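You operate a simulated robot arm through the tools that you are given. There is no shell and no other tool. Be economical: measure what you need, move in short steps, check, and stop when the job is done.

You run a simulated robot arm. Do the job below in one go: nothing can be reset, and whatever is moved stays where it is left.

Task
Sponge the stain off the cream plate and dry it with the grey cloth.
Fine: green sponge, wetted at the tap; the plate stays on the blue trivet; sponge and cloth back; tap off; a teaspoon spilt at most.

The check looks at the end state, three seconds after you hand in, the way a careful person would. Anything else that was tipped, shoved, dropped, spilled or broken makes it a failure. Flat cloth is picked up by pressing the open fingertips on it (5 to 10 N) and closing them slowly along it; thin cloth reads only 2 to 8 mm in the jaws.

Robot
A 7-joint arm with a two-finger parallel gripper on a trunk, on a base that drives. Base frame: it is fixed to the floor where the robot stands at the start and does not move with it; the origin is under the middle of the robot, x ahead of it, y to its left, z up. Units: m, degrees, N and s.
With the tool pointing down near the work surface it reaches from about 0.32 to 0.74 m from the robot's upright axis, wherever it stands. Its first joint turns from -115.0 to 115.0 degrees. Places, roughly: tap lever [0.7, 0.3, 1]; blue trivet [0.5, -0.3, 0.9]. Payload 3.91 kg.
The TCP is the grasp point between the finger pads, 0.03 m short of the fingertips. In the tool frame z runs along the fingers and y along their closing line. Largest opening 0.11 m; finger width 0.02, thickness 0.01; the body of the gripper, 0.048 by 0.112 m, starts 0.055 m behind the TCP.
Orientation is that of the tool frame in the base frame, as a unit quaternion [w, x, y, z]. With the fingers straight down and closing along the base's y, the tool's x points along the base's -x, its y along +y and its z along -z.

Tools
- The arm moves only by the tool arm_command. Its argument "moves" is one flat list of numbers, 7 for each row, row after row: the turn, a rotation vector about the base's x, y, z in degrees, then the shift along the base's x, y, z in cm, then the gripper command, from -1 (shut) to 1 (fully open), values between in proportion. In form: [rx, ry, rz, tx, ty, tz, jaw, rx, ry, rz, tx, ty, tz, jaw, ...]. A call has 1 to 20 rows; each row shifts and turns the commanded pose from where the row before left it. Each row takes 0.2 s and may step no farther than 0.05 m and 8.6 degrees from the row before; otherwise, or with a gripper value out of range, the whole call is refused. A pose out of reach is approached as far as the arm can. The call stops where the force on the tool passes 40 N (or 10 N more than at its start, if that is more) or the arm is blocked; 0.2 s more then pass. Each finger travels about 0.108 m/s and halts on what it meets, pressing with about 20 N; the grip force reading is that of the motor and also rises with nothing between the fingers. The clock runs only during rows and for 0.2 s after the last one: add rows that do not move to give the fingers time. It gives the time, the measured TCP pose, the force on the tool (base axes), the opening and the grip force at its end, in the units of the frame above (readings bear some noise), and new pictures: "pictures" is both (left out), scene, wrist or none.
- Cameras (640 x 400 px; columns grow to the right, rows downward): "scene" is now at [0.0103, 0.1155, 1.755]; the picture's right is [-0.34, -0.94, 0.00], its down [-0.74, 0.27, -0.62] and it looks along [0.58, -0.21, -0.78] (base axes); focal length 250 px, centre (320, 200). "wrist" rides on the gripper at [0.072, 0.017, -0.103] in the tool frame; the picture's right is [-0.23, 0.97, 0.00], its down [-0.76, -0.18, -0.62] and it looks along [-0.61, -0.14, 0.78] (tool axes); focal length 222 px, centre (320, 200). There is no depth. A picture from a camera that has moved, and an enlarged one, comes with that camera's place and axes in the base frame and with its lens.
- move_column(by): slides the trunk up (or, below 0, down) by that many m; the arm and the scene camera ride with it, the base frame stays. It gives what a move gives, with no picture.
- base_move(legs): drives the robot by 1 to 6 legs, each [ahead, turn to the left] in m and degrees, along the robot's own axes; the way and the turn of a leg run together, so that a leg with both is an arc; at most 1.5 m and 180 degrees a leg. The arm and the cameras ride along, it lands a little off, and it stops where it bumps. It gives what a move gives, and a new picture of the scene camera.
- turn_head(pan, tilt): turns the head with the scene camera to pan (to the left, within 155 degrees either way) and tilt (down, from -29 to 69), counted from straight ahead of the robot. It gives what a move gives, and a new picture of the scene camera.
- zoom(camera, box): a new picture of the part [left, top, right, bottom] of that camera's present view, enlarged. The clock stands still meanwhile.
- sign_off(): hands the job in; it is judged then, once.

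Go step by step. Nothing tells you exact positions but the pictures and the camera data: compare them with the known pose of the tool, close in by small moves and look again before you grip or let go. The budget is 120 turns and 260 pictures, counting those below and the enlarged ones. Unless the task says otherwise, let go and move clear before handing in, and close with one line.

The tools are called after "Emit:" by a JSON object that holds its "name" and its "arguments". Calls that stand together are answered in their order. arm_command: Moves the arm, as the interface text tells. Its arguments: {"type":"object","properties":{"moves":{"type":"array","items":{"type":"number"}},"pictures":{"type":"string","enum":["both","scene","wrist","none"]}},"required":["moves"]} The other tools are called the same way: move_column (by) slides the trunk up or down; base_move (legs) drives the base; turn_head (pan, tilt) turns the head that bears the scene camera; zoom (camera, box) takes an enlarged picture of a part of a camera's view; sign_off () hands the job in.

At the start:

```text
time_s: 0.0
tool_pos: [0.4854, -0.0479, 1.2778]
ee_rot: [-0.001, -0.007, 1.0, 0.001]
contact_force: [0.4, 0.1, -0.1]
grip_width: 0.11
finger_force: 0.0
trunk travel left (down, up): [-0.875, 0.115]
robot x, y, heading: [0.0002, -0.0079, -0.1]
head pan, tilt: [-20.0, 51.6]
```

scene: 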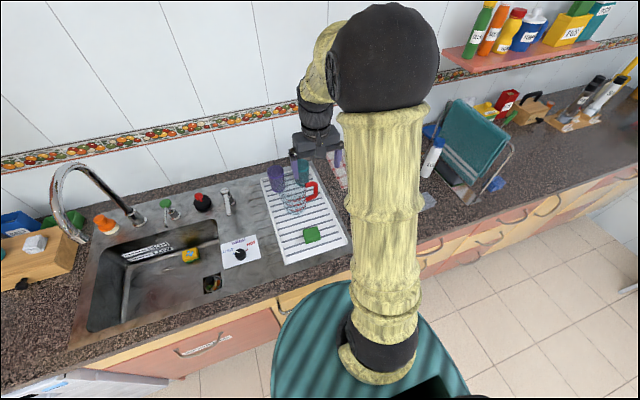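
wrist: 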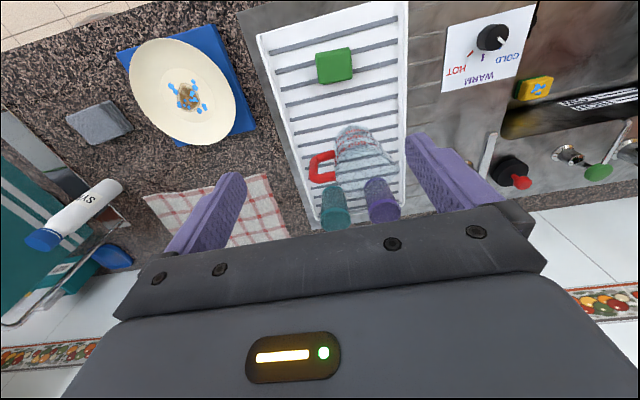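

I see the plate on its trivet, a grey folded cloth beside it, the green sponge on the drainboard and a sink with several levers. I'll look closer at the sink and the plate first.

Emit:
{"name": "zoom", "arguments": {"camera": "scene", "box": [40, 150, 360, 350]}}

Emit:
{"name": "zoom", "arguments": {"camera": "wrist", "box": [0, 0, 320, 200]}}

Emit:
{"name": "zoom", "arguments": {"camera": "wrist", "box": [320, 0, 640, 200]}}

```text
2.00 times, centred on (200, 250) of scene
camera zoom: at [0.0103, 0.1155, 1.755], right [-0.34, -0.94, 0.0], down [-0.74, 0.27, -0.62], along [0.58, -0.21, -0.78], focal length 501 px, centre (560, 100)
```

zoom: 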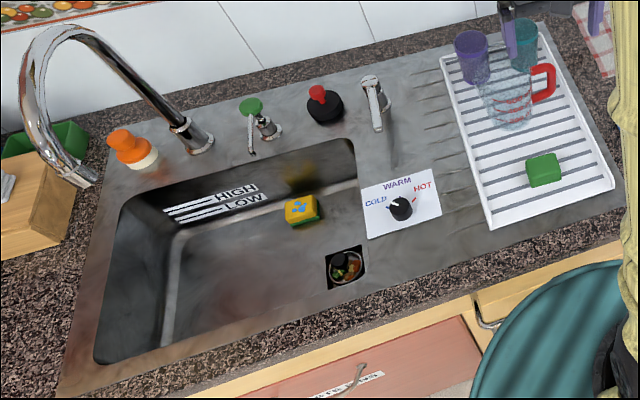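

```text
2.00 times, centred on (160, 100) of wrist
camera zoom: at [0.4127, -0.0318, 1.3814], right [0.22, 0.98, 0.0], down [0.76, -0.17, 0.62], along [0.61, -0.13, -0.78], focal length 444 px, centre (640, 400)
```

zoom: 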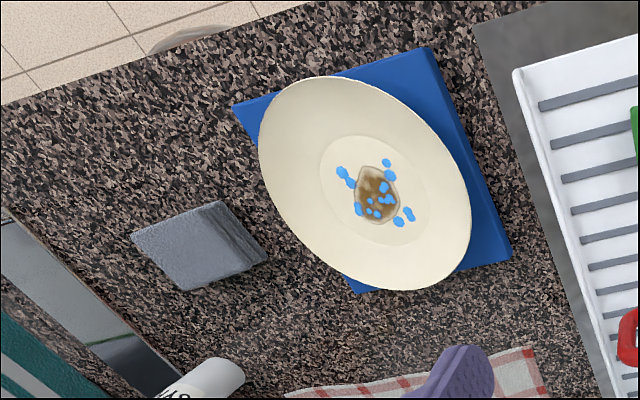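

```text
2.00 times, centred on (480, 100) of wrist
camera zoom: at [0.4127, -0.0318, 1.3814], right [0.22, 0.98, 0.0], down [0.76, -0.17, 0.62], along [0.61, -0.13, -0.78], focal length 444 px, centre (0, 400)
```

zoom: 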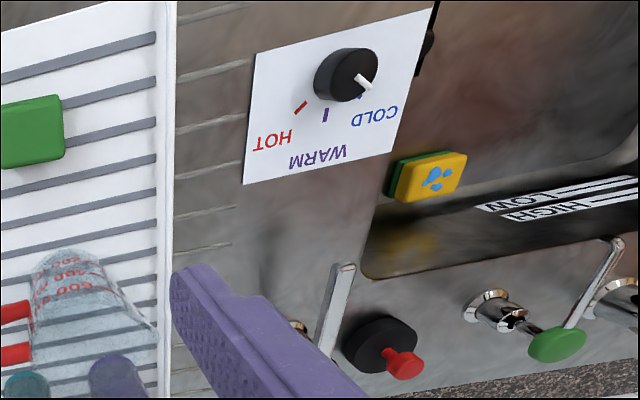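

Several controls could be the tap's lever. I turn the head to the sink and look closer.

Emit:
{"name": "turn_head", "arguments": {"pan": 35, "tilt": 45}}

Emit:
{"name": "zoom", "arguments": {"camera": "scene", "box": [200, 100, 440, 250]}}

Emit:
{"name": "zoom", "arguments": {"camera": "scene", "box": [400, 100, 640, 250]}}

```text
time_s: 1.2
tool_pos: [0.486, -0.0482, 1.2777]
ee_rot: [0.0, -0.006, 1.0, 0.0]
contact_force: [0.3, -0.7, 0.1]
grip_width: 0.11
finger_force: 0.0
trunk travel left (down, up): [-0.875, 0.115]
robot x, y, heading: [-0.0017, -0.0109, -0.0]
head pan, tilt: [35.0, 45.0]
camera scene: at [0.0057, 0.1877, 1.764], right [0.57, -0.82, 0.0], down [-0.58, -0.4, -0.71], along [0.58, 0.4, -0.71], focal length 250 px, centre (320, 200)
```

scene: 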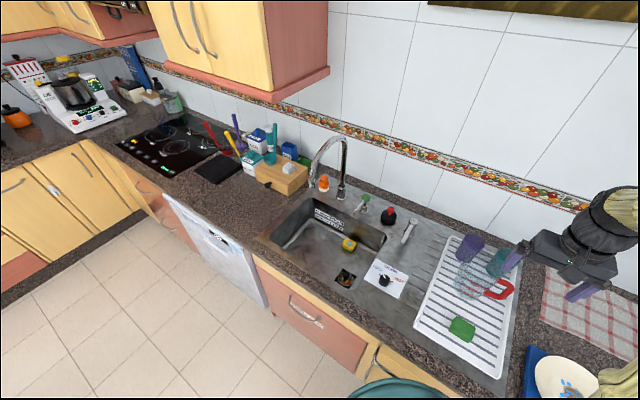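

```text
2.67 times, centred on (320, 175) of scene
camera zoom: at [0.0057, 0.1877, 1.764], right [0.57, -0.82, 0.0], down [-0.58, -0.4, -0.71], along [0.58, 0.4, -0.71], focal length 668 px, centre (320, 267)
```

zoom: 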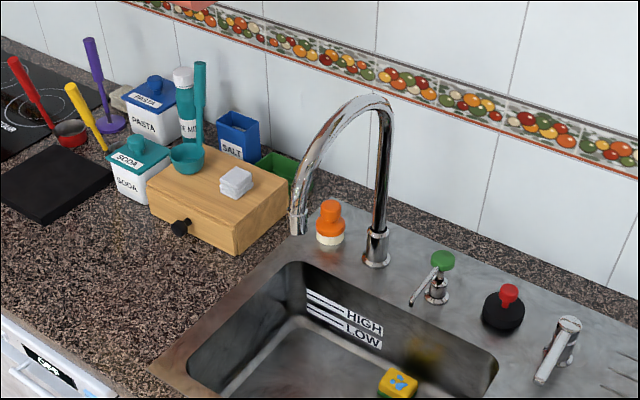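

```text
2.67 times, centred on (520, 175) of scene
camera zoom: at [0.0057, 0.1877, 1.764], right [0.57, -0.82, 0.0], down [-0.58, -0.4, -0.71], along [0.58, 0.4, -0.71], focal length 668 px, centre (-213, 267)
```

zoom: 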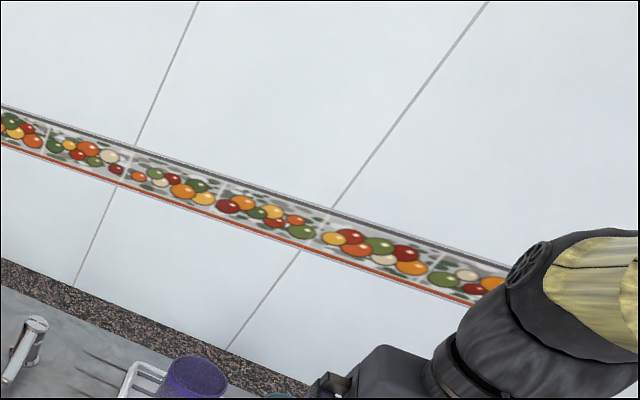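

The chrome bar at about (0.60–0.70, 0.244, 1.03) seems to be the tap lever, the outlet is at about (0.47, 0.54, 1.24), the sponge at (0.476, -0.018) and the plate at (0.46, -0.30). I move over the lever with the tool down and look.

Emit:
{"name": "arm_command", "arguments": {"moves": [0, 0, 0, 0, 4.5, -1, 1, 0, 0, 0, 0, 4.5, -1, 1, 0, 0, 0, 0.5, 4.5, -1, 1, 0, 0, 0, 2, 4, -1.5, 1, 0, 0, 0, 2.5, 4, -1.5, 1, 0, 0, 0, 2.5, 4, -1.5, 1, 0, 0, 0, 3, 3.7, -1.5, 1, 0, 0, 0, 0, 0, 0, 1]}}

```text
time_s: 3.0
tool_pos: [0.5899, 0.2415, 1.1892]
ee_rot: [0.001, -0.006, 1.0, 0.0]
contact_force: [0.0, -0.3, 0.2]
grip_width: 0.1102
finger_force: 0.1
trunk travel left (down, up): [-0.875, 0.115]
robot x, y, heading: [0.001, -0.0108, 0.0]
head pan, tilt: [35.0, 45.0]
camera scene: at [0.0043, 0.1868, 1.7642], right [0.57, -0.82, 0.0], down [-0.58, -0.4, -0.71], along [0.58, 0.41, -0.71], focal length 250 px, centre (320, 200)
camera wrist: at [0.5166, 0.2585, 1.2935], right [0.22, 0.98, 0.0], down [0.76, -0.17, 0.62], along [0.61, -0.13, -0.78], focal length 222 px, centre (320, 200)
```

scene: 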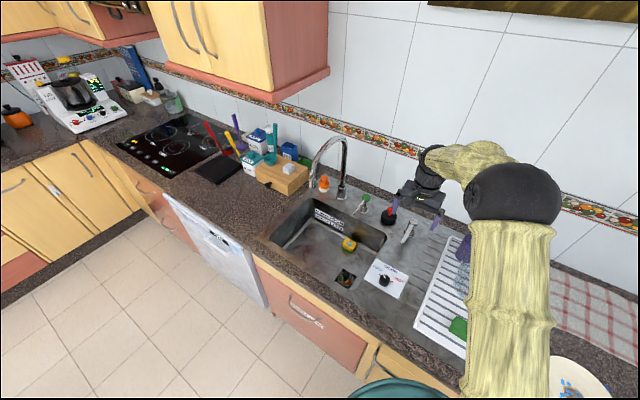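
wrist: 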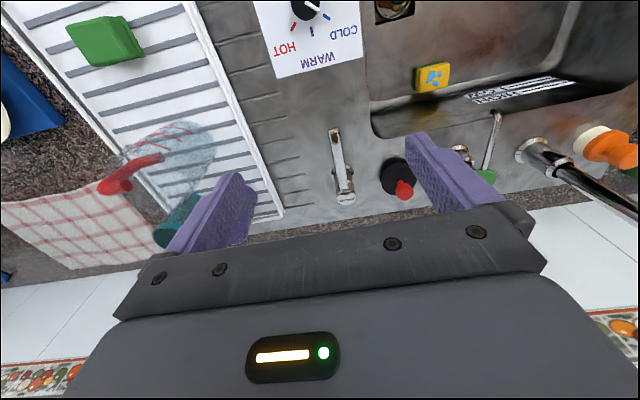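

Emit:
{"name": "zoom", "arguments": {"camera": "wrist", "box": [260, 100, 500, 250]}}

Emit:
{"name": "zoom", "arguments": {"camera": "scene", "box": [340, 170, 460, 245]}}

```text
2.67 times, centred on (380, 175) of wrist
camera zoom: at [0.5166, 0.2585, 1.2935], right [0.22, 0.98, 0.0], down [0.76, -0.17, 0.62], along [0.61, -0.13, -0.78], focal length 592 px, centre (160, 267)
```

zoom: 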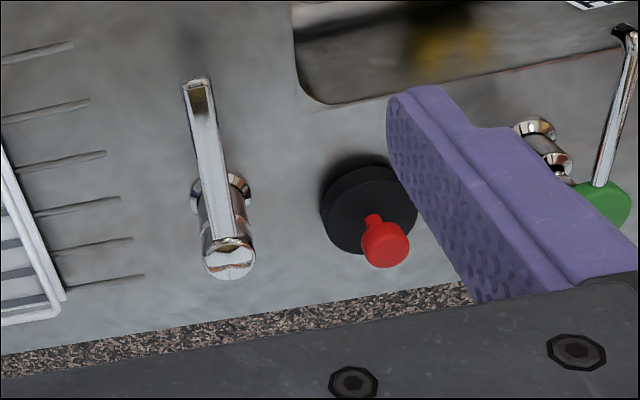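

```text
5.33 times, centred on (400, 208) of scene
camera zoom: at [0.0043, 0.1868, 1.7642], right [0.57, -0.82, 0.0], down [-0.58, -0.4, -0.71], along [0.58, 0.41, -0.71], focal length 1336 px, centre (-107, 160)
```

zoom: 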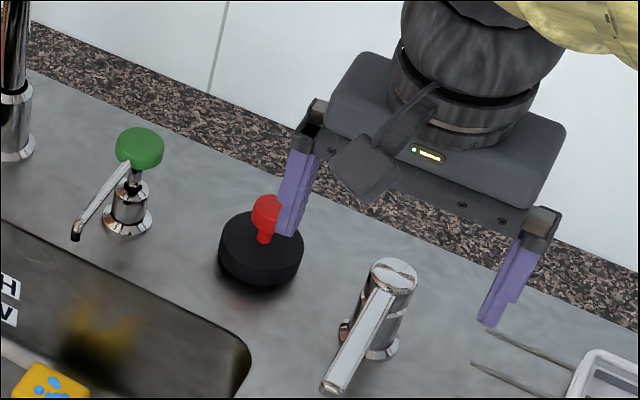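

The lever runs along x from about (0.62, 0.253) to its post at 0.72. I go down around its end with a half-closed jaw.

Emit:
{"name": "arm_command", "arguments": {"moves": [0, 0, 0, 4, 0.9, -2, 0, 0, 0, 0, 0.5, 0, -4, 0, 0, 0, 0, 0, 0, -4, 0, 0, 0, 0, 0, 0, -2, 0, 0, 0, 0, 0, 0, 0, 0]}}

Emit:
{"name": "zoom", "arguments": {"camera": "wrist", "box": [200, 80, 440, 230]}}

Emit:
{"name": "zoom", "arguments": {"camera": "scene", "box": [340, 170, 460, 245]}}

```text
time_s: 4.2
tool_pos: [0.6343, 0.2542, 1.0692]
ee_rot: [0.0, -0.006, 1.0, 0.0]
contact_force: [0.0, 0.0, 0.2]
grip_width: 0.0549
finger_force: 0.0
trunk travel left (down, up): [-0.875, 0.115]
robot x, y, heading: [0.0023, -0.0086, -0.1]
head pan, tilt: [35.0, 45.0]
camera scene: at [0.0061, 0.1881, 1.7639], right [0.57, -0.82, 0.0], down [-0.58, -0.41, -0.71], along [0.58, 0.41, -0.71], focal length 250 px, centre (320, 200)
camera wrist: at [0.5624, 0.2701, 1.1724], right [0.22, 0.98, 0.0], down [0.76, -0.17, 0.62], along [0.61, -0.13, -0.78], focal length 222 px, centre (320, 200)
```

scene: 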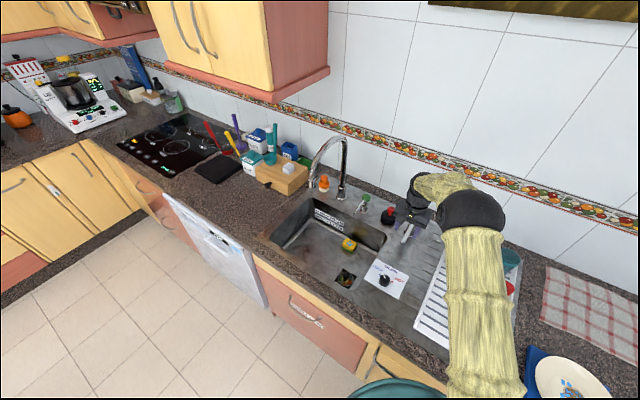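
wrist: 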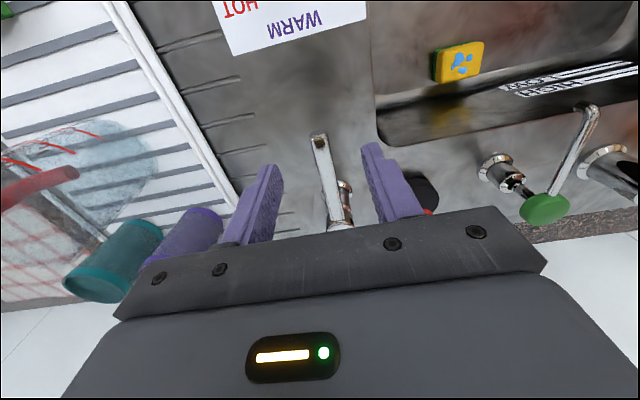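

```text
2.67 times, centred on (320, 155) of wrist
camera zoom: at [0.5624, 0.2701, 1.1724], right [0.22, 0.98, 0.0], down [0.76, -0.17, 0.62], along [0.61, -0.13, -0.78], focal length 592 px, centre (320, 320)
```

zoom: 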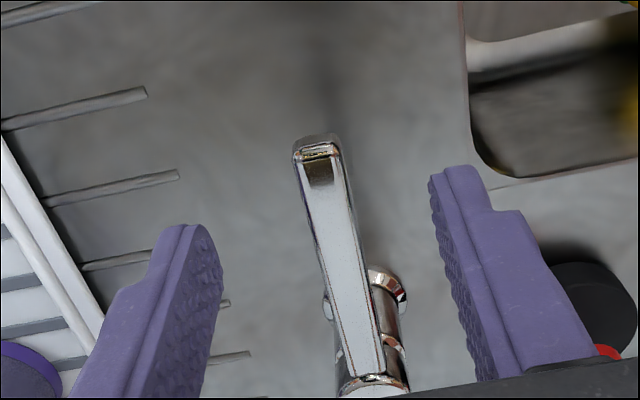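

```text
5.33 times, centred on (400, 208) of scene
camera zoom: at [0.0061, 0.1881, 1.7639], right [0.57, -0.82, 0.0], down [-0.58, -0.41, -0.71], along [0.58, 0.41, -0.71], focal length 1336 px, centre (-107, 160)
```

zoom: 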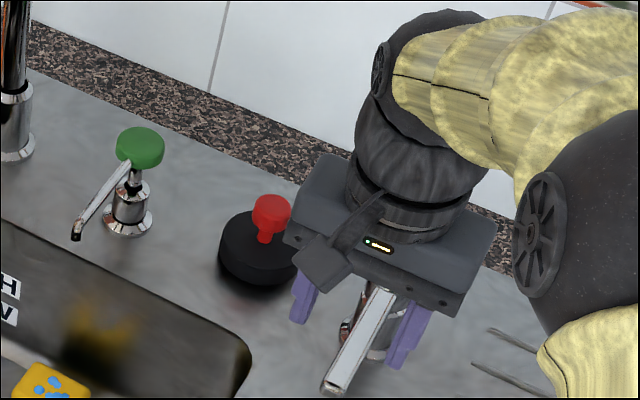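

Emit:
{"name": "arm_command", "arguments": {"moves": [0, 0, 0, 0.5, 0, -2, 0, 0, 0, 0, 0, 0, -2, 0, 0, 0, 0, 0, 0, 0, 0]}}

Emit:
{"name": "zoom", "arguments": {"camera": "wrist", "box": [200, 80, 440, 230]}}

Emit:
{"name": "zoom", "arguments": {"camera": "scene", "box": [340, 170, 460, 245]}}

```text
time_s: 5.0
tool_pos: [0.6388, 0.2544, 1.0292]
ee_rot: [0.0, -0.006, 1.0, 0.0]
contact_force: [-1.0, 0.4, 0.0]
grip_width: 0.055
finger_force: 0.1
trunk travel left (down, up): [-0.875, 0.115]
robot x, y, heading: [0.0, -0.0118, -0.2]
head pan, tilt: [35.0, 45.0]
camera scene: at [0.0058, 0.1881, 1.764], right [0.57, -0.82, 0.0], down [-0.58, -0.41, -0.71], along [0.58, 0.41, -0.71], focal length 250 px, centre (320, 200)
camera wrist: at [0.5661, 0.2698, 1.1322], right [0.22, 0.98, 0.0], down [0.76, -0.17, 0.62], along [0.61, -0.13, -0.78], focal length 222 px, centre (320, 200)
```

scene: 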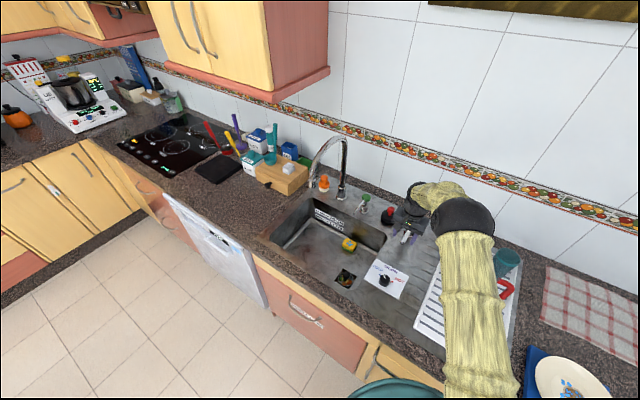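
wrist: 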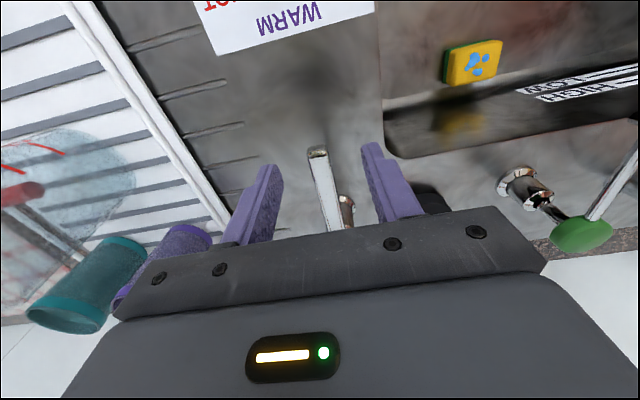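

```text
2.67 times, centred on (320, 155) of wrist
camera zoom: at [0.5661, 0.2698, 1.1322], right [0.22, 0.98, 0.0], down [0.76, -0.17, 0.62], along [0.61, -0.13, -0.78], focal length 592 px, centre (320, 320)
```

zoom: 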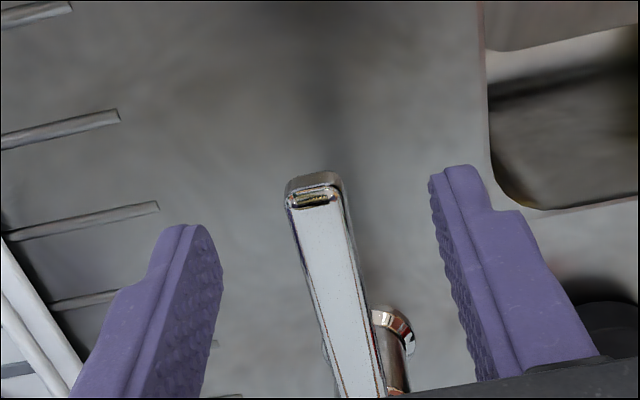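

```text
5.33 times, centred on (400, 208) of scene
camera zoom: at [0.0058, 0.1881, 1.764], right [0.57, -0.82, 0.0], down [-0.58, -0.41, -0.71], along [0.58, 0.41, -0.71], focal length 1336 px, centre (-107, 160)
```

zoom: 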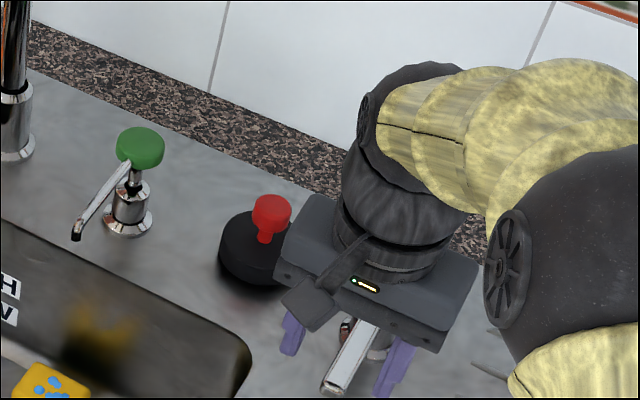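

The lever end appears lower than thought (z≈0.985), so I go down 3.8 cm more and close on it.

Emit:
{"name": "arm_command", "arguments": {"moves": [0, 0, 0, 0.5, 0.2, -2, 0, 0, 0, 0, 0, 0, -1.8, 0, 0, 0, 0, 0, 0, 0, -0.3, 0, 0, 0, 0, 0, 0, -0.6, 0, 0, 0, 0, 0, 0, -0.8, 0, 0, 0, 0, 0, 0, -0.8]}}

Emit:
{"name": "zoom", "arguments": {"camera": "wrist", "box": [200, 80, 440, 230]}}

```text
time_s: 6.4
tool_pos: [0.6445, 0.2515, 0.9895]
ee_rot: [-0.001, -0.006, 1.0, -0.001]
contact_force: [-2.7, -15.1, -0.8]
grip_width: 0.0175
finger_force: 45.4
trunk travel left (down, up): [-0.875, 0.115]
robot x, y, heading: [-0.0004, -0.0108, -0.0]
head pan, tilt: [35.0, 45.0]
camera scene: at [0.0056, 0.1857, 1.7642], right [0.57, -0.82, 0.0], down [-0.58, -0.4, -0.71], along [0.58, 0.41, -0.71], focal length 250 px, centre (320, 200)
camera wrist: at [0.5724, 0.2676, 1.0939], right [0.22, 0.98, 0.0], down [0.76, -0.17, 0.62], along [0.61, -0.14, -0.78], focal length 222 px, centre (320, 200)
```

scene: 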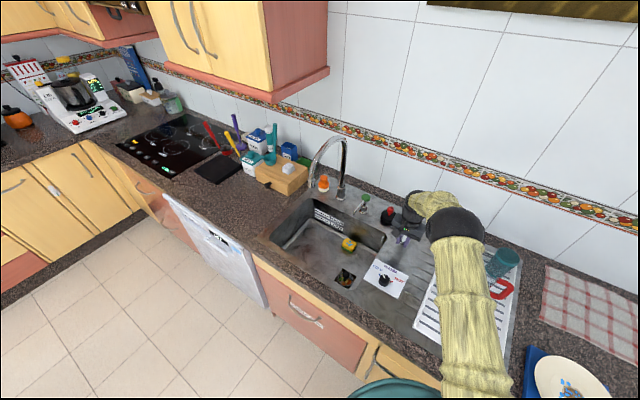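
wrist: 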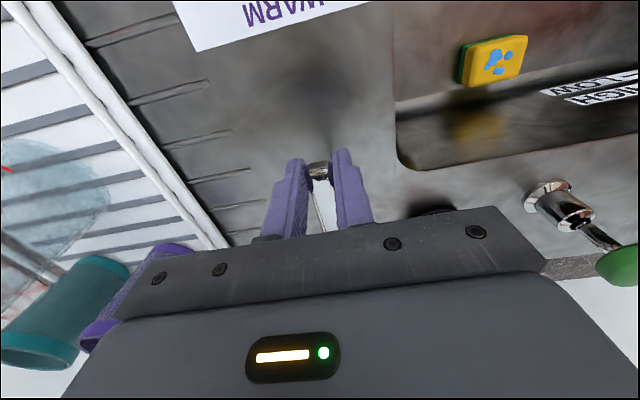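

```text
2.67 times, centred on (320, 155) of wrist
camera zoom: at [0.5724, 0.2676, 1.0939], right [0.22, 0.98, 0.0], down [0.76, -0.17, 0.62], along [0.61, -0.14, -0.78], focal length 592 px, centre (320, 320)
```

zoom: 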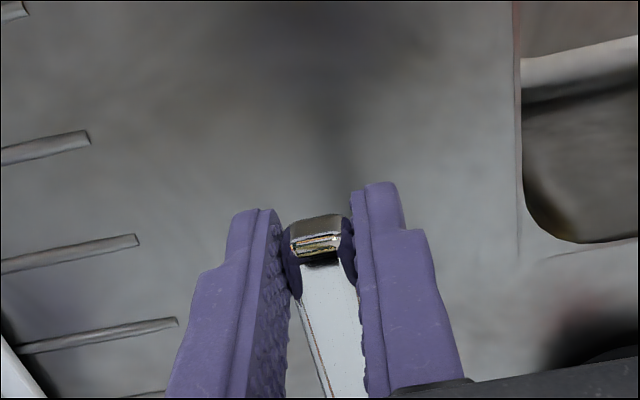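

I have hold of the lever bar. I ease the side force and try a small lift.

Emit:
{"name": "arm_command", "arguments": {"moves": [0, 0, 0, 0, -0.3, 0, -0.8, 0, 0, 0, 0, 0, 0.5, -0.8, 0, 0, 0, 0, 0, 0.5, -0.8, 0, 0, 0, 0, 0, 0.5, -0.8]}}

```text
time_s: 7.3
tool_pos: [0.6454, 0.2505, 0.9924]
ee_rot: [-0.005, -0.005, 1.0, -0.003]
contact_force: [12.5, 0.8, -19.6]
grip_width: 0.0177
finger_force: 45.2
trunk travel left (down, up): [-0.875, 0.115]
robot x, y, heading: [-0.0001, -0.0148, -0.3]
head pan, tilt: [35.0, 45.0]
stopped in row 4: the force on the tool passed its limit (the readings are from after the stop); the commanded pose is now the measured one
camera scene: at [0.0103, 0.1894, 1.7638], right [0.57, -0.82, 0.0], down [-0.58, -0.41, -0.71], along [0.58, 0.4, -0.71], focal length 250 px, centre (320, 200)
camera wrist: at [0.5733, 0.2668, 1.0958], right [0.22, 0.98, -0.01], down [0.77, -0.17, 0.62], along [0.6, -0.14, -0.79], focal length 222 px, centre (320, 200)
```

scene: 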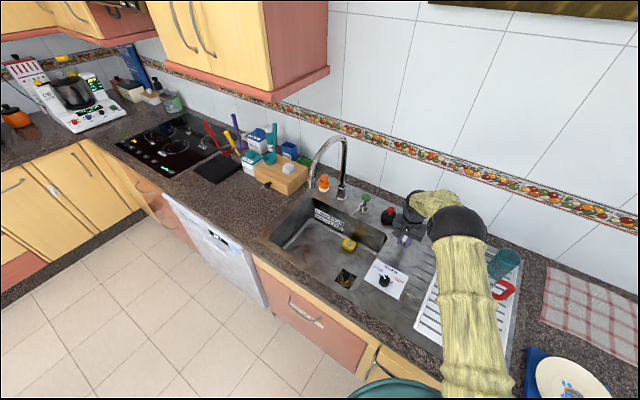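
wrist: 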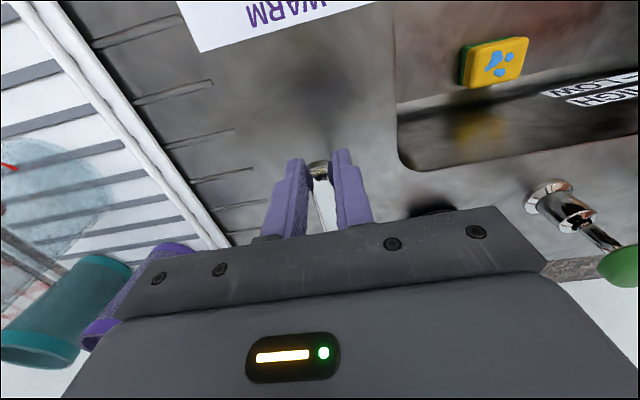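

It does not lift, so it probably swings sideways. I ease off and try a swing toward the sink (+y) about its post.

Emit:
{"name": "arm_command", "arguments": {"moves": [0, 0, 0, 0, 0, -0.3, -0.8, 0, 0, -4, 0, 0.55, 0, -0.8, 0, 0, -4, 0.05, 0.55, 0, -0.8, 0, 0, -4, 0.1, 0.55, 0, -0.8]}}

```text
time_s: 8.3
tool_pos: [0.6445, 0.2524, 0.9918]
ee_rot: [-0.007, 0.091, 0.996, -0.011]
contact_force: [-1.0, -17.4, 5.8]
grip_width: 0.0205
finger_force: 45.0
trunk travel left (down, up): [-0.875, 0.115]
robot x, y, heading: [0.0008, -0.0122, -0.3]
head pan, tilt: [35.0, 45.0]
stopped in row 4: the force on the tool passed its limit (the readings are from after the stop); the commanded pose is now the measured one
camera scene: at [0.005, 0.1871, 1.7644], right [0.57, -0.82, 0.0], down [-0.58, -0.4, -0.71], along [0.58, 0.4, -0.71], focal length 250 px, centre (320, 200)
camera wrist: at [0.5777, 0.2847, 1.0956], right [0.4, 0.92, -0.03], down [0.73, -0.3, 0.62], along [0.56, -0.27, -0.78], focal length 222 px, centre (320, 200)
```

scene: 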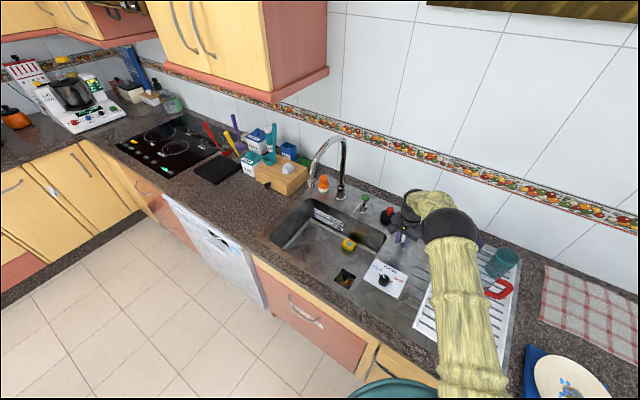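
wrist: 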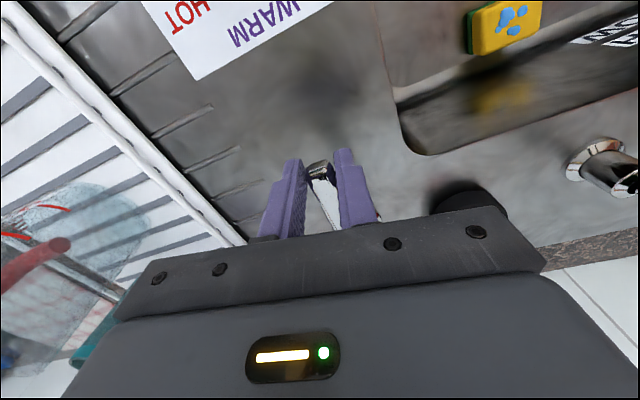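

Not that way. I turn back and try swinging toward -y.

Emit:
{"name": "arm_command", "arguments": {"moves": [0, 0, 5.3, 0, -0.1, 0, -0.8, 0, 0, 5.3, 0, 0, 0, -0.8, 0, 0, 4, 0, -0.6, 0, -0.8, 0, 0, 4, 0.05, -0.6, 0, -0.8, 0, 0, 4, 0.1, -0.6, 0, -0.8]}}

```text
time_s: 9.5
tool_pos: [0.6433, 0.2374, 0.9922]
ee_rot: [-0.005, -0.106, 0.994, -0.008]
contact_force: [-11.7, -8.0, 5.2]
grip_width: 0.019
finger_force: 45.0
trunk travel left (down, up): [-0.875, 0.115]
robot x, y, heading: [-0.0, -0.0117, -0.3]
head pan, tilt: [35.0, 45.0]
camera scene: at [0.0035, 0.186, 1.7643], right [0.57, -0.82, 0.0], down [-0.58, -0.4, -0.71], along [0.58, 0.4, -0.71], focal length 250 px, centre (320, 200)
camera wrist: at [0.5701, 0.2404, 1.0957], right [0.02, 1.0, -0.02], down [0.79, 0.0, 0.62], along [0.62, -0.02, -0.79], focal length 222 px, centre (320, 200)
```

scene: 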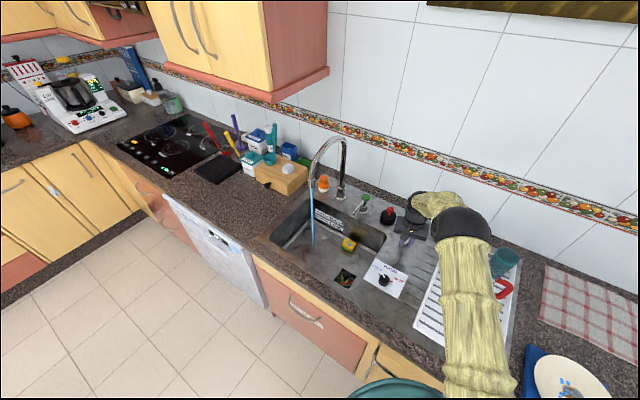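
wrist: 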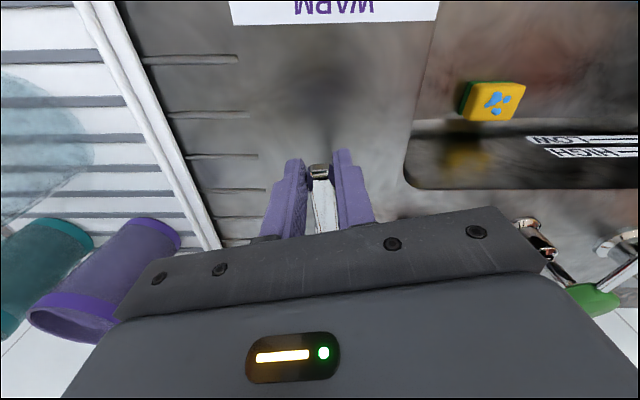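

The water runs now: the lever swings toward -y to open. I let go, rise and move over the sponge.

Emit:
{"name": "arm_command", "arguments": {"moves": [0, 0, 0, 0, 0, 0, -0.3, 0, 0, 0, 0, 0, 0, 0, 0, 0, 0, 0, 0, 4.5, 0, 0, 0, 0, 0, 0, 4.5, 0, 0, 0, 0, -2, 0, 4.5, 0, 0, 0, -5.9, -3, -3, 0, 0.5, 0, 0, -5.9, -3, -3.9, 0, 1, 0, 0, 0, -3, -3.9, 0, 1, 0, 0, 0, -3, -3.9, 0, 1, 0, 0, 0, -2.5, -3.9, 0, 1, 0, 0, 0, -0.5, -3.9, 0, 1, 0, 0, 0, 0, -3, 0, 1, 0, 0, 0, 0, 0, 0, 1]}}

Emit:
{"name": "zoom", "arguments": {"camera": "wrist", "box": [200, 80, 440, 230]}}

Emit:
{"name": "zoom", "arguments": {"camera": "scene", "box": [260, 120, 420, 300]}}

```text
time_s: 12.3
tool_pos: [0.4764, -0.0189, 1.1262]
ee_rot: [-0.006, -0.003, 1.0, -0.009]
contact_force: [-0.5, -0.4, 0.1]
grip_width: 0.1098
finger_force: 0.1
trunk travel left (down, up): [-0.875, 0.115]
robot x, y, heading: [0.0006, -0.0108, -0.2]
head pan, tilt: [35.0, 45.0]
camera scene: at [0.0064, 0.1886, 1.7639], right [0.57, -0.82, 0.0], down [-0.58, -0.4, -0.71], along [0.58, 0.4, -0.71], focal length 250 px, centre (320, 200)
camera wrist: at [0.4049, -0.0006, 1.2298], right [0.22, 0.98, -0.02], down [0.77, -0.16, 0.62], along [0.6, -0.15, -0.79], focal length 222 px, centre (320, 200)
```

scene: 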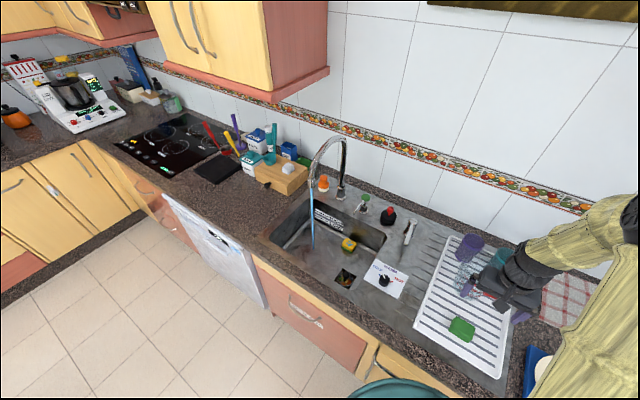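
wrist: 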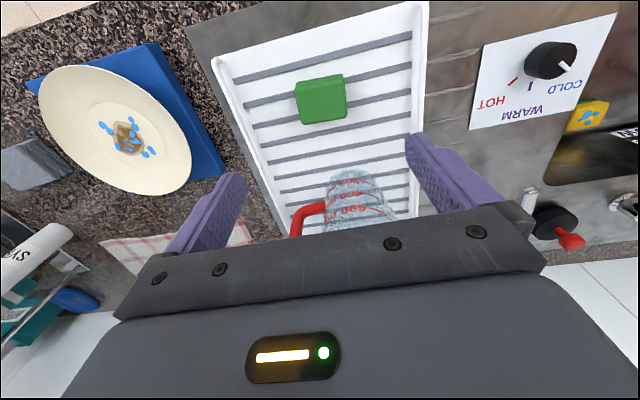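

```text
2.67 times, centred on (320, 155) of wrist
camera zoom: at [0.4049, -0.0006, 1.2298], right [0.22, 0.98, -0.02], down [0.77, -0.16, 0.62], along [0.6, -0.15, -0.79], focal length 592 px, centre (320, 320)
```

zoom: 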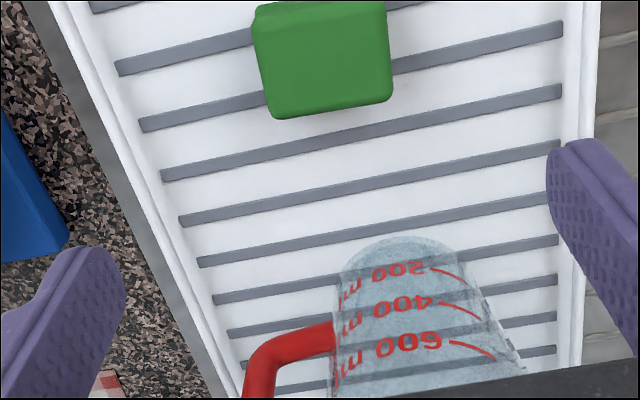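

```text
2.22 times, centred on (340, 210) of scene
camera zoom: at [0.0064, 0.1886, 1.7639], right [0.57, -0.82, 0.0], down [-0.58, -0.4, -0.71], along [0.58, 0.4, -0.71], focal length 556 px, centre (276, 178)
```

zoom: 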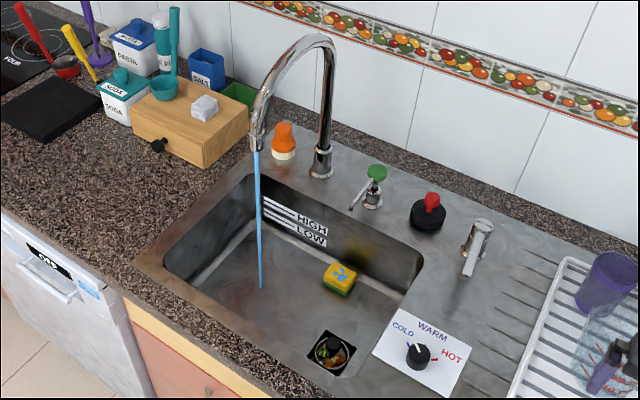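

Emit:
{"name": "zoom", "arguments": {"camera": "scene", "box": [420, 290, 500, 340]}}

```text
8.00 times, centred on (460, 315) of scene
camera zoom: at [0.0064, 0.1886, 1.7639], right [0.57, -0.82, 0.0], down [-0.58, -0.4, -0.71], along [0.58, 0.4, -0.71], focal length 2003 px, centre (-800, -720)
```

zoom: 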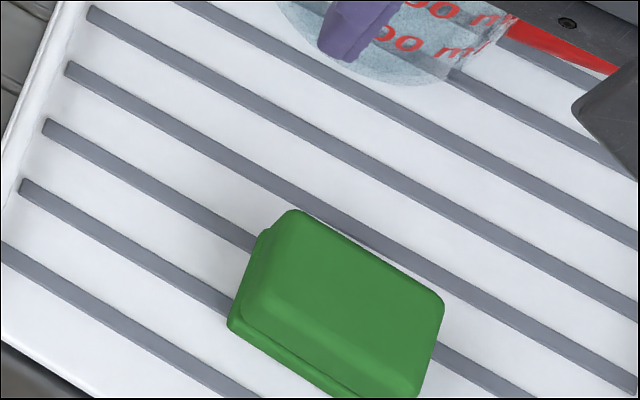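

Emit:
{"name": "arm_command", "arguments": {"moves": [0, 0, 0, 0, -0.1, -4.5, 1, 0, 0, 0, 0, 0, -4.5, 1, 0, 0, 0, 0, 0, -4.6, 1, 0, 0, 0, 0, 0, 0, 1]}}

Emit:
{"name": "zoom", "arguments": {"camera": "wrist", "box": [200, 80, 440, 230]}}

Emit:
{"name": "zoom", "arguments": {"camera": "scene", "box": [400, 250, 560, 350]}}

```text
time_s: 13.3
tool_pos: [0.4734, -0.0208, 0.9893]
ee_rot: [-0.005, -0.003, 1.0, -0.009]
contact_force: [-0.3, -1.7, 0.1]
grip_width: 0.11
finger_force: 0.0
trunk travel left (down, up): [-0.875, 0.115]
robot x, y, heading: [0.0006, -0.0123, -0.1]
head pan, tilt: [35.0, 45.0]
camera scene: at [0.0048, 0.1878, 1.764], right [0.57, -0.82, 0.0], down [-0.58, -0.4, -0.71], along [0.58, 0.4, -0.71], focal length 250 px, centre (320, 200)
camera wrist: at [0.4026, -0.0016, 1.0934], right [0.22, 0.98, -0.02], down [0.77, -0.16, 0.62], along [0.6, -0.15, -0.79], focal length 222 px, centre (320, 200)
```

scene: 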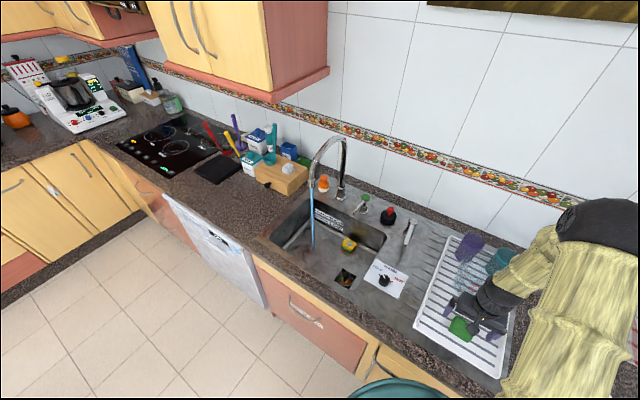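
wrist: 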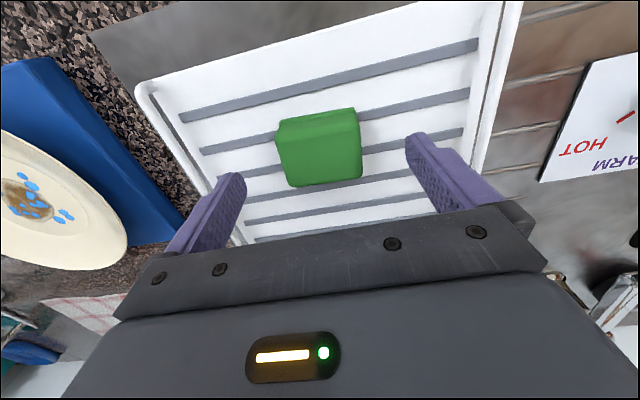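

```text
2.67 times, centred on (320, 155) of wrist
camera zoom: at [0.4026, -0.0016, 1.0934], right [0.22, 0.98, -0.02], down [0.77, -0.16, 0.62], along [0.6, -0.15, -0.79], focal length 592 px, centre (320, 320)
```

zoom: 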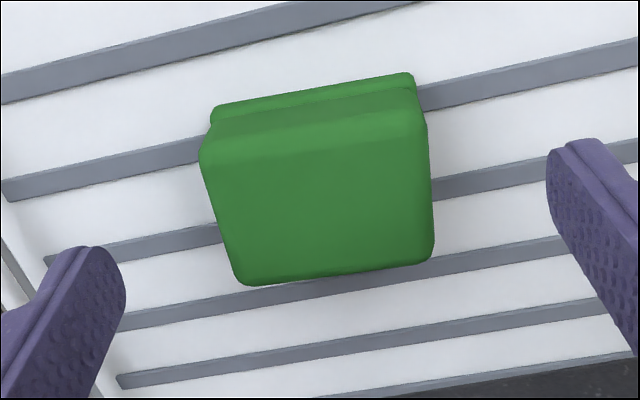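

```text
4.00 times, centred on (480, 300) of scene
camera zoom: at [0.0048, 0.1878, 1.764], right [0.57, -0.82, 0.0], down [-0.58, -0.4, -0.71], along [0.58, 0.4, -0.71], focal length 1002 px, centre (-320, -200)
```

zoom: 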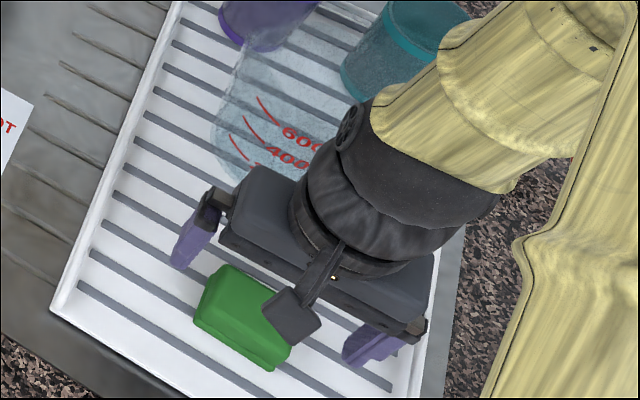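

The sponge is about 6.3 cm wide right under the jaw. I lower to z≈0.957 and close gently.

Emit:
{"name": "arm_command", "arguments": {"moves": [0, 0, 0, 0, 0, -2.0, 0.6, 0, 0, 0, 0, 0, -1.2, 0.4, 0, 0, 0, 0, 0, 0, 0.2, 0, 0, 0, 0, 0, 0, 0.1, 0, 0, 0, 0, 0, 0, 0, 0, 0, 0, 0, 0, 0, -0.1, 0, 0, 0, 0, 0, 0, -0.1]}}

Emit:
{"name": "zoom", "arguments": {"camera": "wrist", "box": [200, 80, 440, 230]}}

```text
time_s: 14.9
tool_pos: [0.4756, -0.0196, 0.9576]
ee_rot: [-0.006, -0.002, 1.0, -0.009]
contact_force: [0.4, 0.1, 0.4]
grip_width: 0.0597
finger_force: 19.6
trunk travel left (down, up): [-0.875, 0.115]
robot x, y, heading: [0.0011, -0.0104, -0.2]
head pan, tilt: [35.0, 45.0]
camera scene: at [0.0064, 0.1879, 1.764], right [0.57, -0.82, 0.0], down [-0.58, -0.4, -0.71], along [0.58, 0.4, -0.71], focal length 250 px, centre (320, 200)
camera wrist: at [0.4032, -0.0016, 1.062], right [0.22, 0.98, -0.02], down [0.77, -0.16, 0.62], along [0.6, -0.15, -0.79], focal length 222 px, centre (320, 200)
```

scene: 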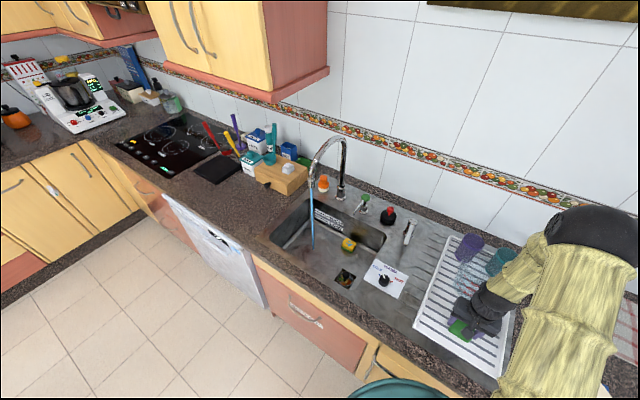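
wrist: 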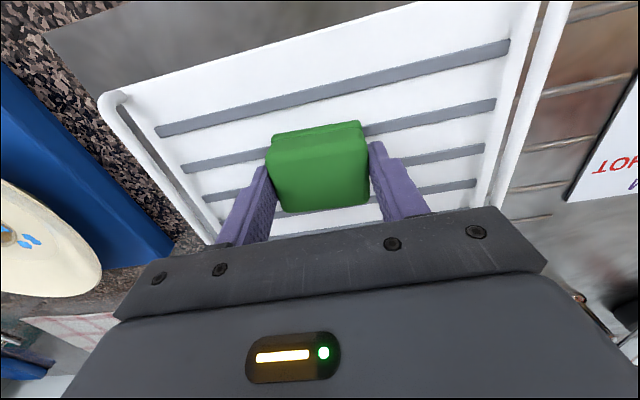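

```text
2.67 times, centred on (320, 155) of wrist
camera zoom: at [0.4032, -0.0016, 1.062], right [0.22, 0.98, -0.02], down [0.77, -0.16, 0.62], along [0.6, -0.15, -0.79], focal length 592 px, centre (320, 320)
```

zoom: 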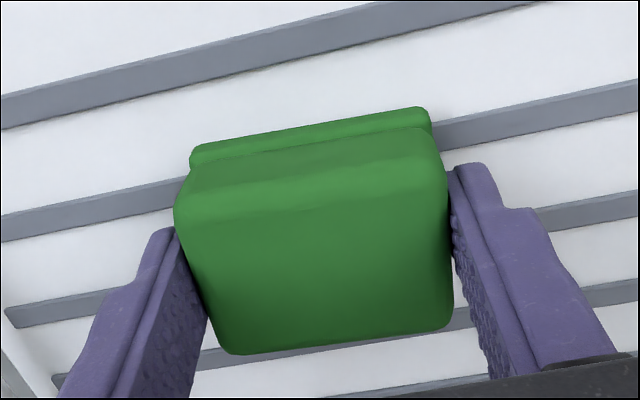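

The sponge is held (rest pose TCP 0.4756, -0.0196, 0.9576). I lift it, carry it toward the sink with a partial tilt, and look at the stream from the wrist.

Emit:
{"name": "arm_command", "arguments": {"moves": [0, 0, 0, 0, 0, 4.5, -0.1, 0, 0, 0, 0, 0, 4.5, -0.1, 0, 0, 0, -0.5, 0, 4.5, -0.1, 0, -5, 0, -0.7, 4.5, 0, -0.1, 0, -5, 0, -0.7, 4.5, 0, -0.1, 0, -5, 0, -0.7, 4.5, 0, -0.1, 0, -5, 0, -0.7, 4.5, 0, -0.1, 0, -5, 0, -0.7, 4.5, 0, -0.1, 0, -5, 0, -0.7, 4.5, 0, -0.1, 0, -5, 0, -0.7, 4.5, 0, -0.1, 0, 0, 0, 0, 0, 0, -0.1]}}

```text
time_s: 17.3
tool_pos: [0.4215, 0.2953, 1.0945]
ee_rot: [0.295, 0.0, 0.955, -0.009]
contact_force: [-0.9, -0.4, -0.9]
grip_width: 0.0592
finger_force: 20.1
trunk travel left (down, up): [-0.875, 0.115]
robot x, y, heading: [-0.0025, -0.0134, -0.4]
head pan, tilt: [35.0, 45.0]
camera scene: at [0.0076, 0.1864, 1.7642], right [0.57, -0.82, 0.0], down [-0.58, -0.4, -0.71], along [0.58, 0.4, -0.71], focal length 250 px, centre (320, 200)
camera wrist: at [0.3025, 0.3144, 1.1387], right [0.19, 0.97, 0.11], down [0.28, -0.16, 0.95], along [0.94, -0.15, -0.3], focal length 222 px, centre (320, 200)
```

scene: 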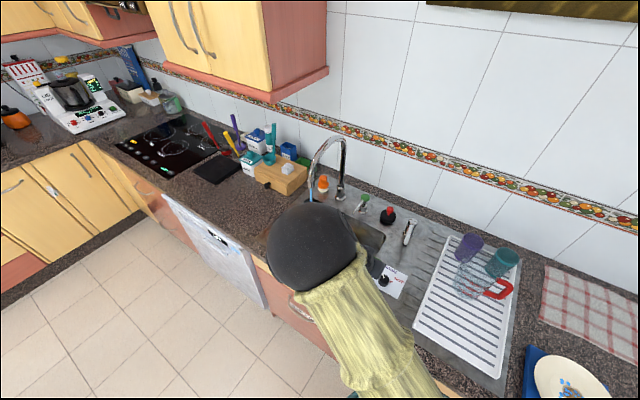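
wrist: 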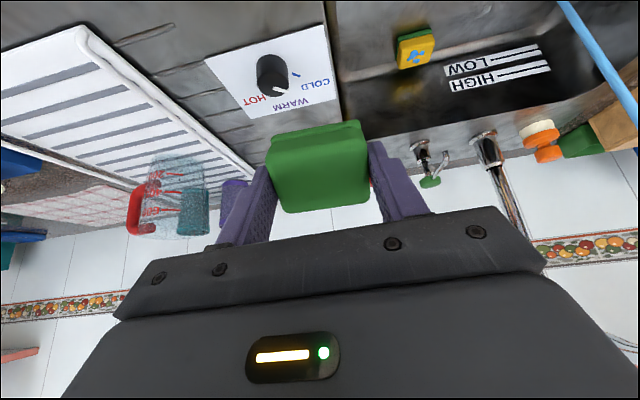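

The stream stands at about (0.535, 0.588) with the outlet near z 1.16. I tilt and yaw the tool to point at it and approach short of it.

Emit:
{"name": "arm_command", "arguments": {"moves": [0, -6, 0, 0.2, 2, -0.6, -0.1, 0, -6, 0, 0.2, 2, -0.6, -0.1, 0, -6, 0, 0.2, 2, -0.6, -0.1, 0, -6, 0, 0.2, 2, -0.6, -0.1, 0, -6, 0, 0.2, 2, -0.6, -0.1, 0, 0, 7, 0.2, 2, -0.6, -0.1, 0, 0, 7, 0.2, 2, -0.6, -0.1, 0, 0, 7, 0.2, 2, -0.6, -0.1, 0, 0, 7, 0.2, 2, -0.6, -0.1, 0, 0, 7, 0.2, 2, -0.6, -0.1, 0, 0, 0, 0, 0, 0, -0.1]}}

```text
time_s: 19.7
tool_pos: [0.4413, 0.4982, 1.0336]
ee_rot: [0.511, -0.253, 0.808, 0.151]
contact_force: [0.2, 0.2, 0.0]
grip_width: 0.0594
finger_force: 19.6
trunk travel left (down, up): [-0.875, 0.115]
robot x, y, heading: [-0.0031, -0.0153, 0.0]
head pan, tilt: [35.0, 45.0]
camera scene: at [0.0053, 0.1882, 1.764], right [0.57, -0.82, 0.0], down [-0.58, -0.4, -0.71], along [0.58, 0.4, -0.71], focal length 250 px, centre (320, 200)
camera wrist: at [0.3284, 0.4413, 1.0133], right [-0.47, 0.86, 0.19], down [-0.1, -0.27, 0.96], along [0.88, 0.43, 0.21], focal length 222 px, centre (320, 200)
```

scene: 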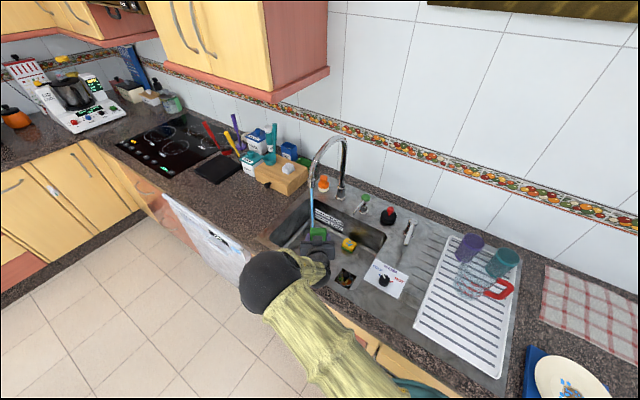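
wrist: 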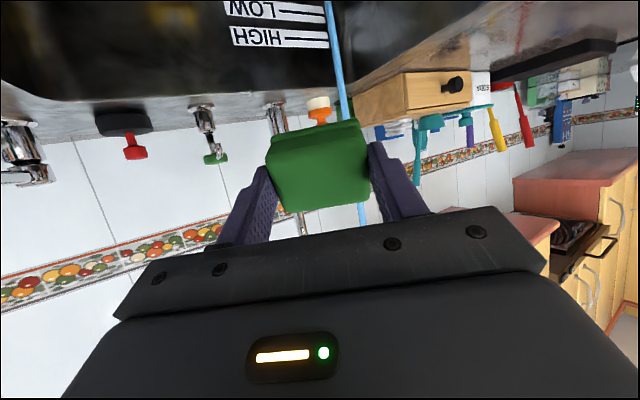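

Emit:
{"name": "zoom", "arguments": {"camera": "scene", "box": [240, 120, 400, 300]}}

```text
2.22 times, centred on (320, 210) of scene
camera zoom: at [0.0053, 0.1882, 1.764], right [0.57, -0.82, 0.0], down [-0.58, -0.4, -0.71], along [0.58, 0.4, -0.71], focal length 556 px, centre (320, 178)
```

zoom: 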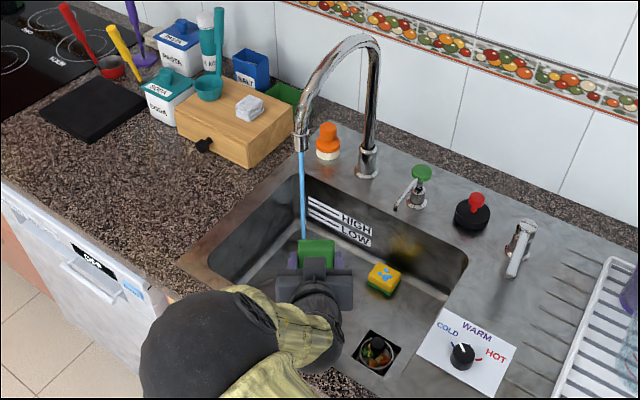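

Emit:
{"name": "arm_command", "arguments": {"moves": [0, 0, 0, 2, 2, 0, -0.1, 0, 0, 0, 2, 2, 0, -0.1, 0, 0, 0, 2, 2, 0, -0.1, 0, 0, 0, 0, 0, 0, -0.1]}}

Emit:
{"name": "zoom", "arguments": {"camera": "scene", "box": [260, 150, 372, 220]}}

```text
time_s: 20.7
tool_pos: [0.5002, 0.5581, 1.0333]
ee_rot: [0.511, -0.252, 0.808, 0.151]
contact_force: [-0.5, 0.0, -0.2]
grip_width: 0.0592
finger_force: 20.4
trunk travel left (down, up): [-0.875, 0.115]
robot x, y, heading: [0.0008, -0.0109, -0.5]
head pan, tilt: [35.0, 45.0]
camera scene: at [0.0057, 0.1879, 1.764], right [0.57, -0.82, 0.0], down [-0.58, -0.4, -0.71], along [0.58, 0.4, -0.71], focal length 250 px, centre (320, 200)
camera wrist: at [0.3867, 0.5013, 1.0124], right [-0.47, 0.86, 0.19], down [-0.1, -0.27, 0.96], along [0.88, 0.43, 0.21], focal length 222 px, centre (320, 200)
```

scene: 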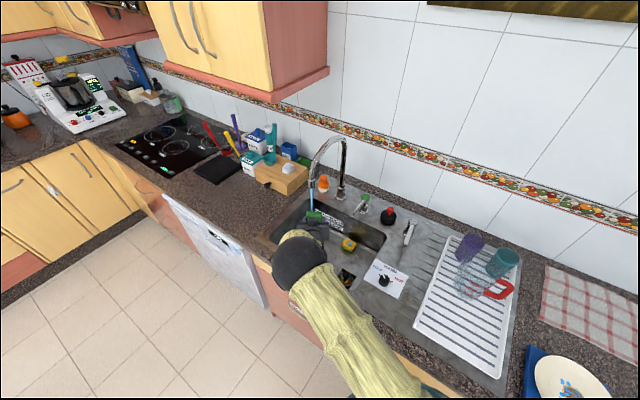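
wrist: 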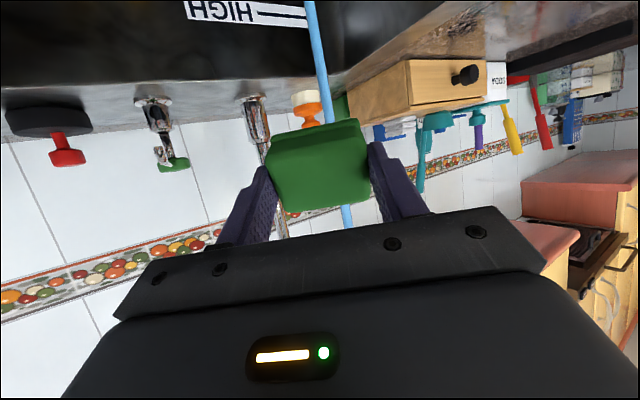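

```text
5.71 times, centred on (316, 185) of scene
camera zoom: at [0.0057, 0.1879, 1.764], right [0.57, -0.82, 0.0], down [-0.58, -0.4, -0.71], along [0.58, 0.4, -0.71], focal length 1431 px, centre (343, 286)
```

zoom: 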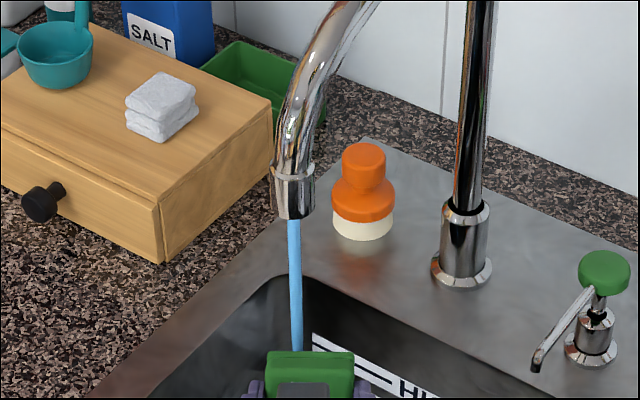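

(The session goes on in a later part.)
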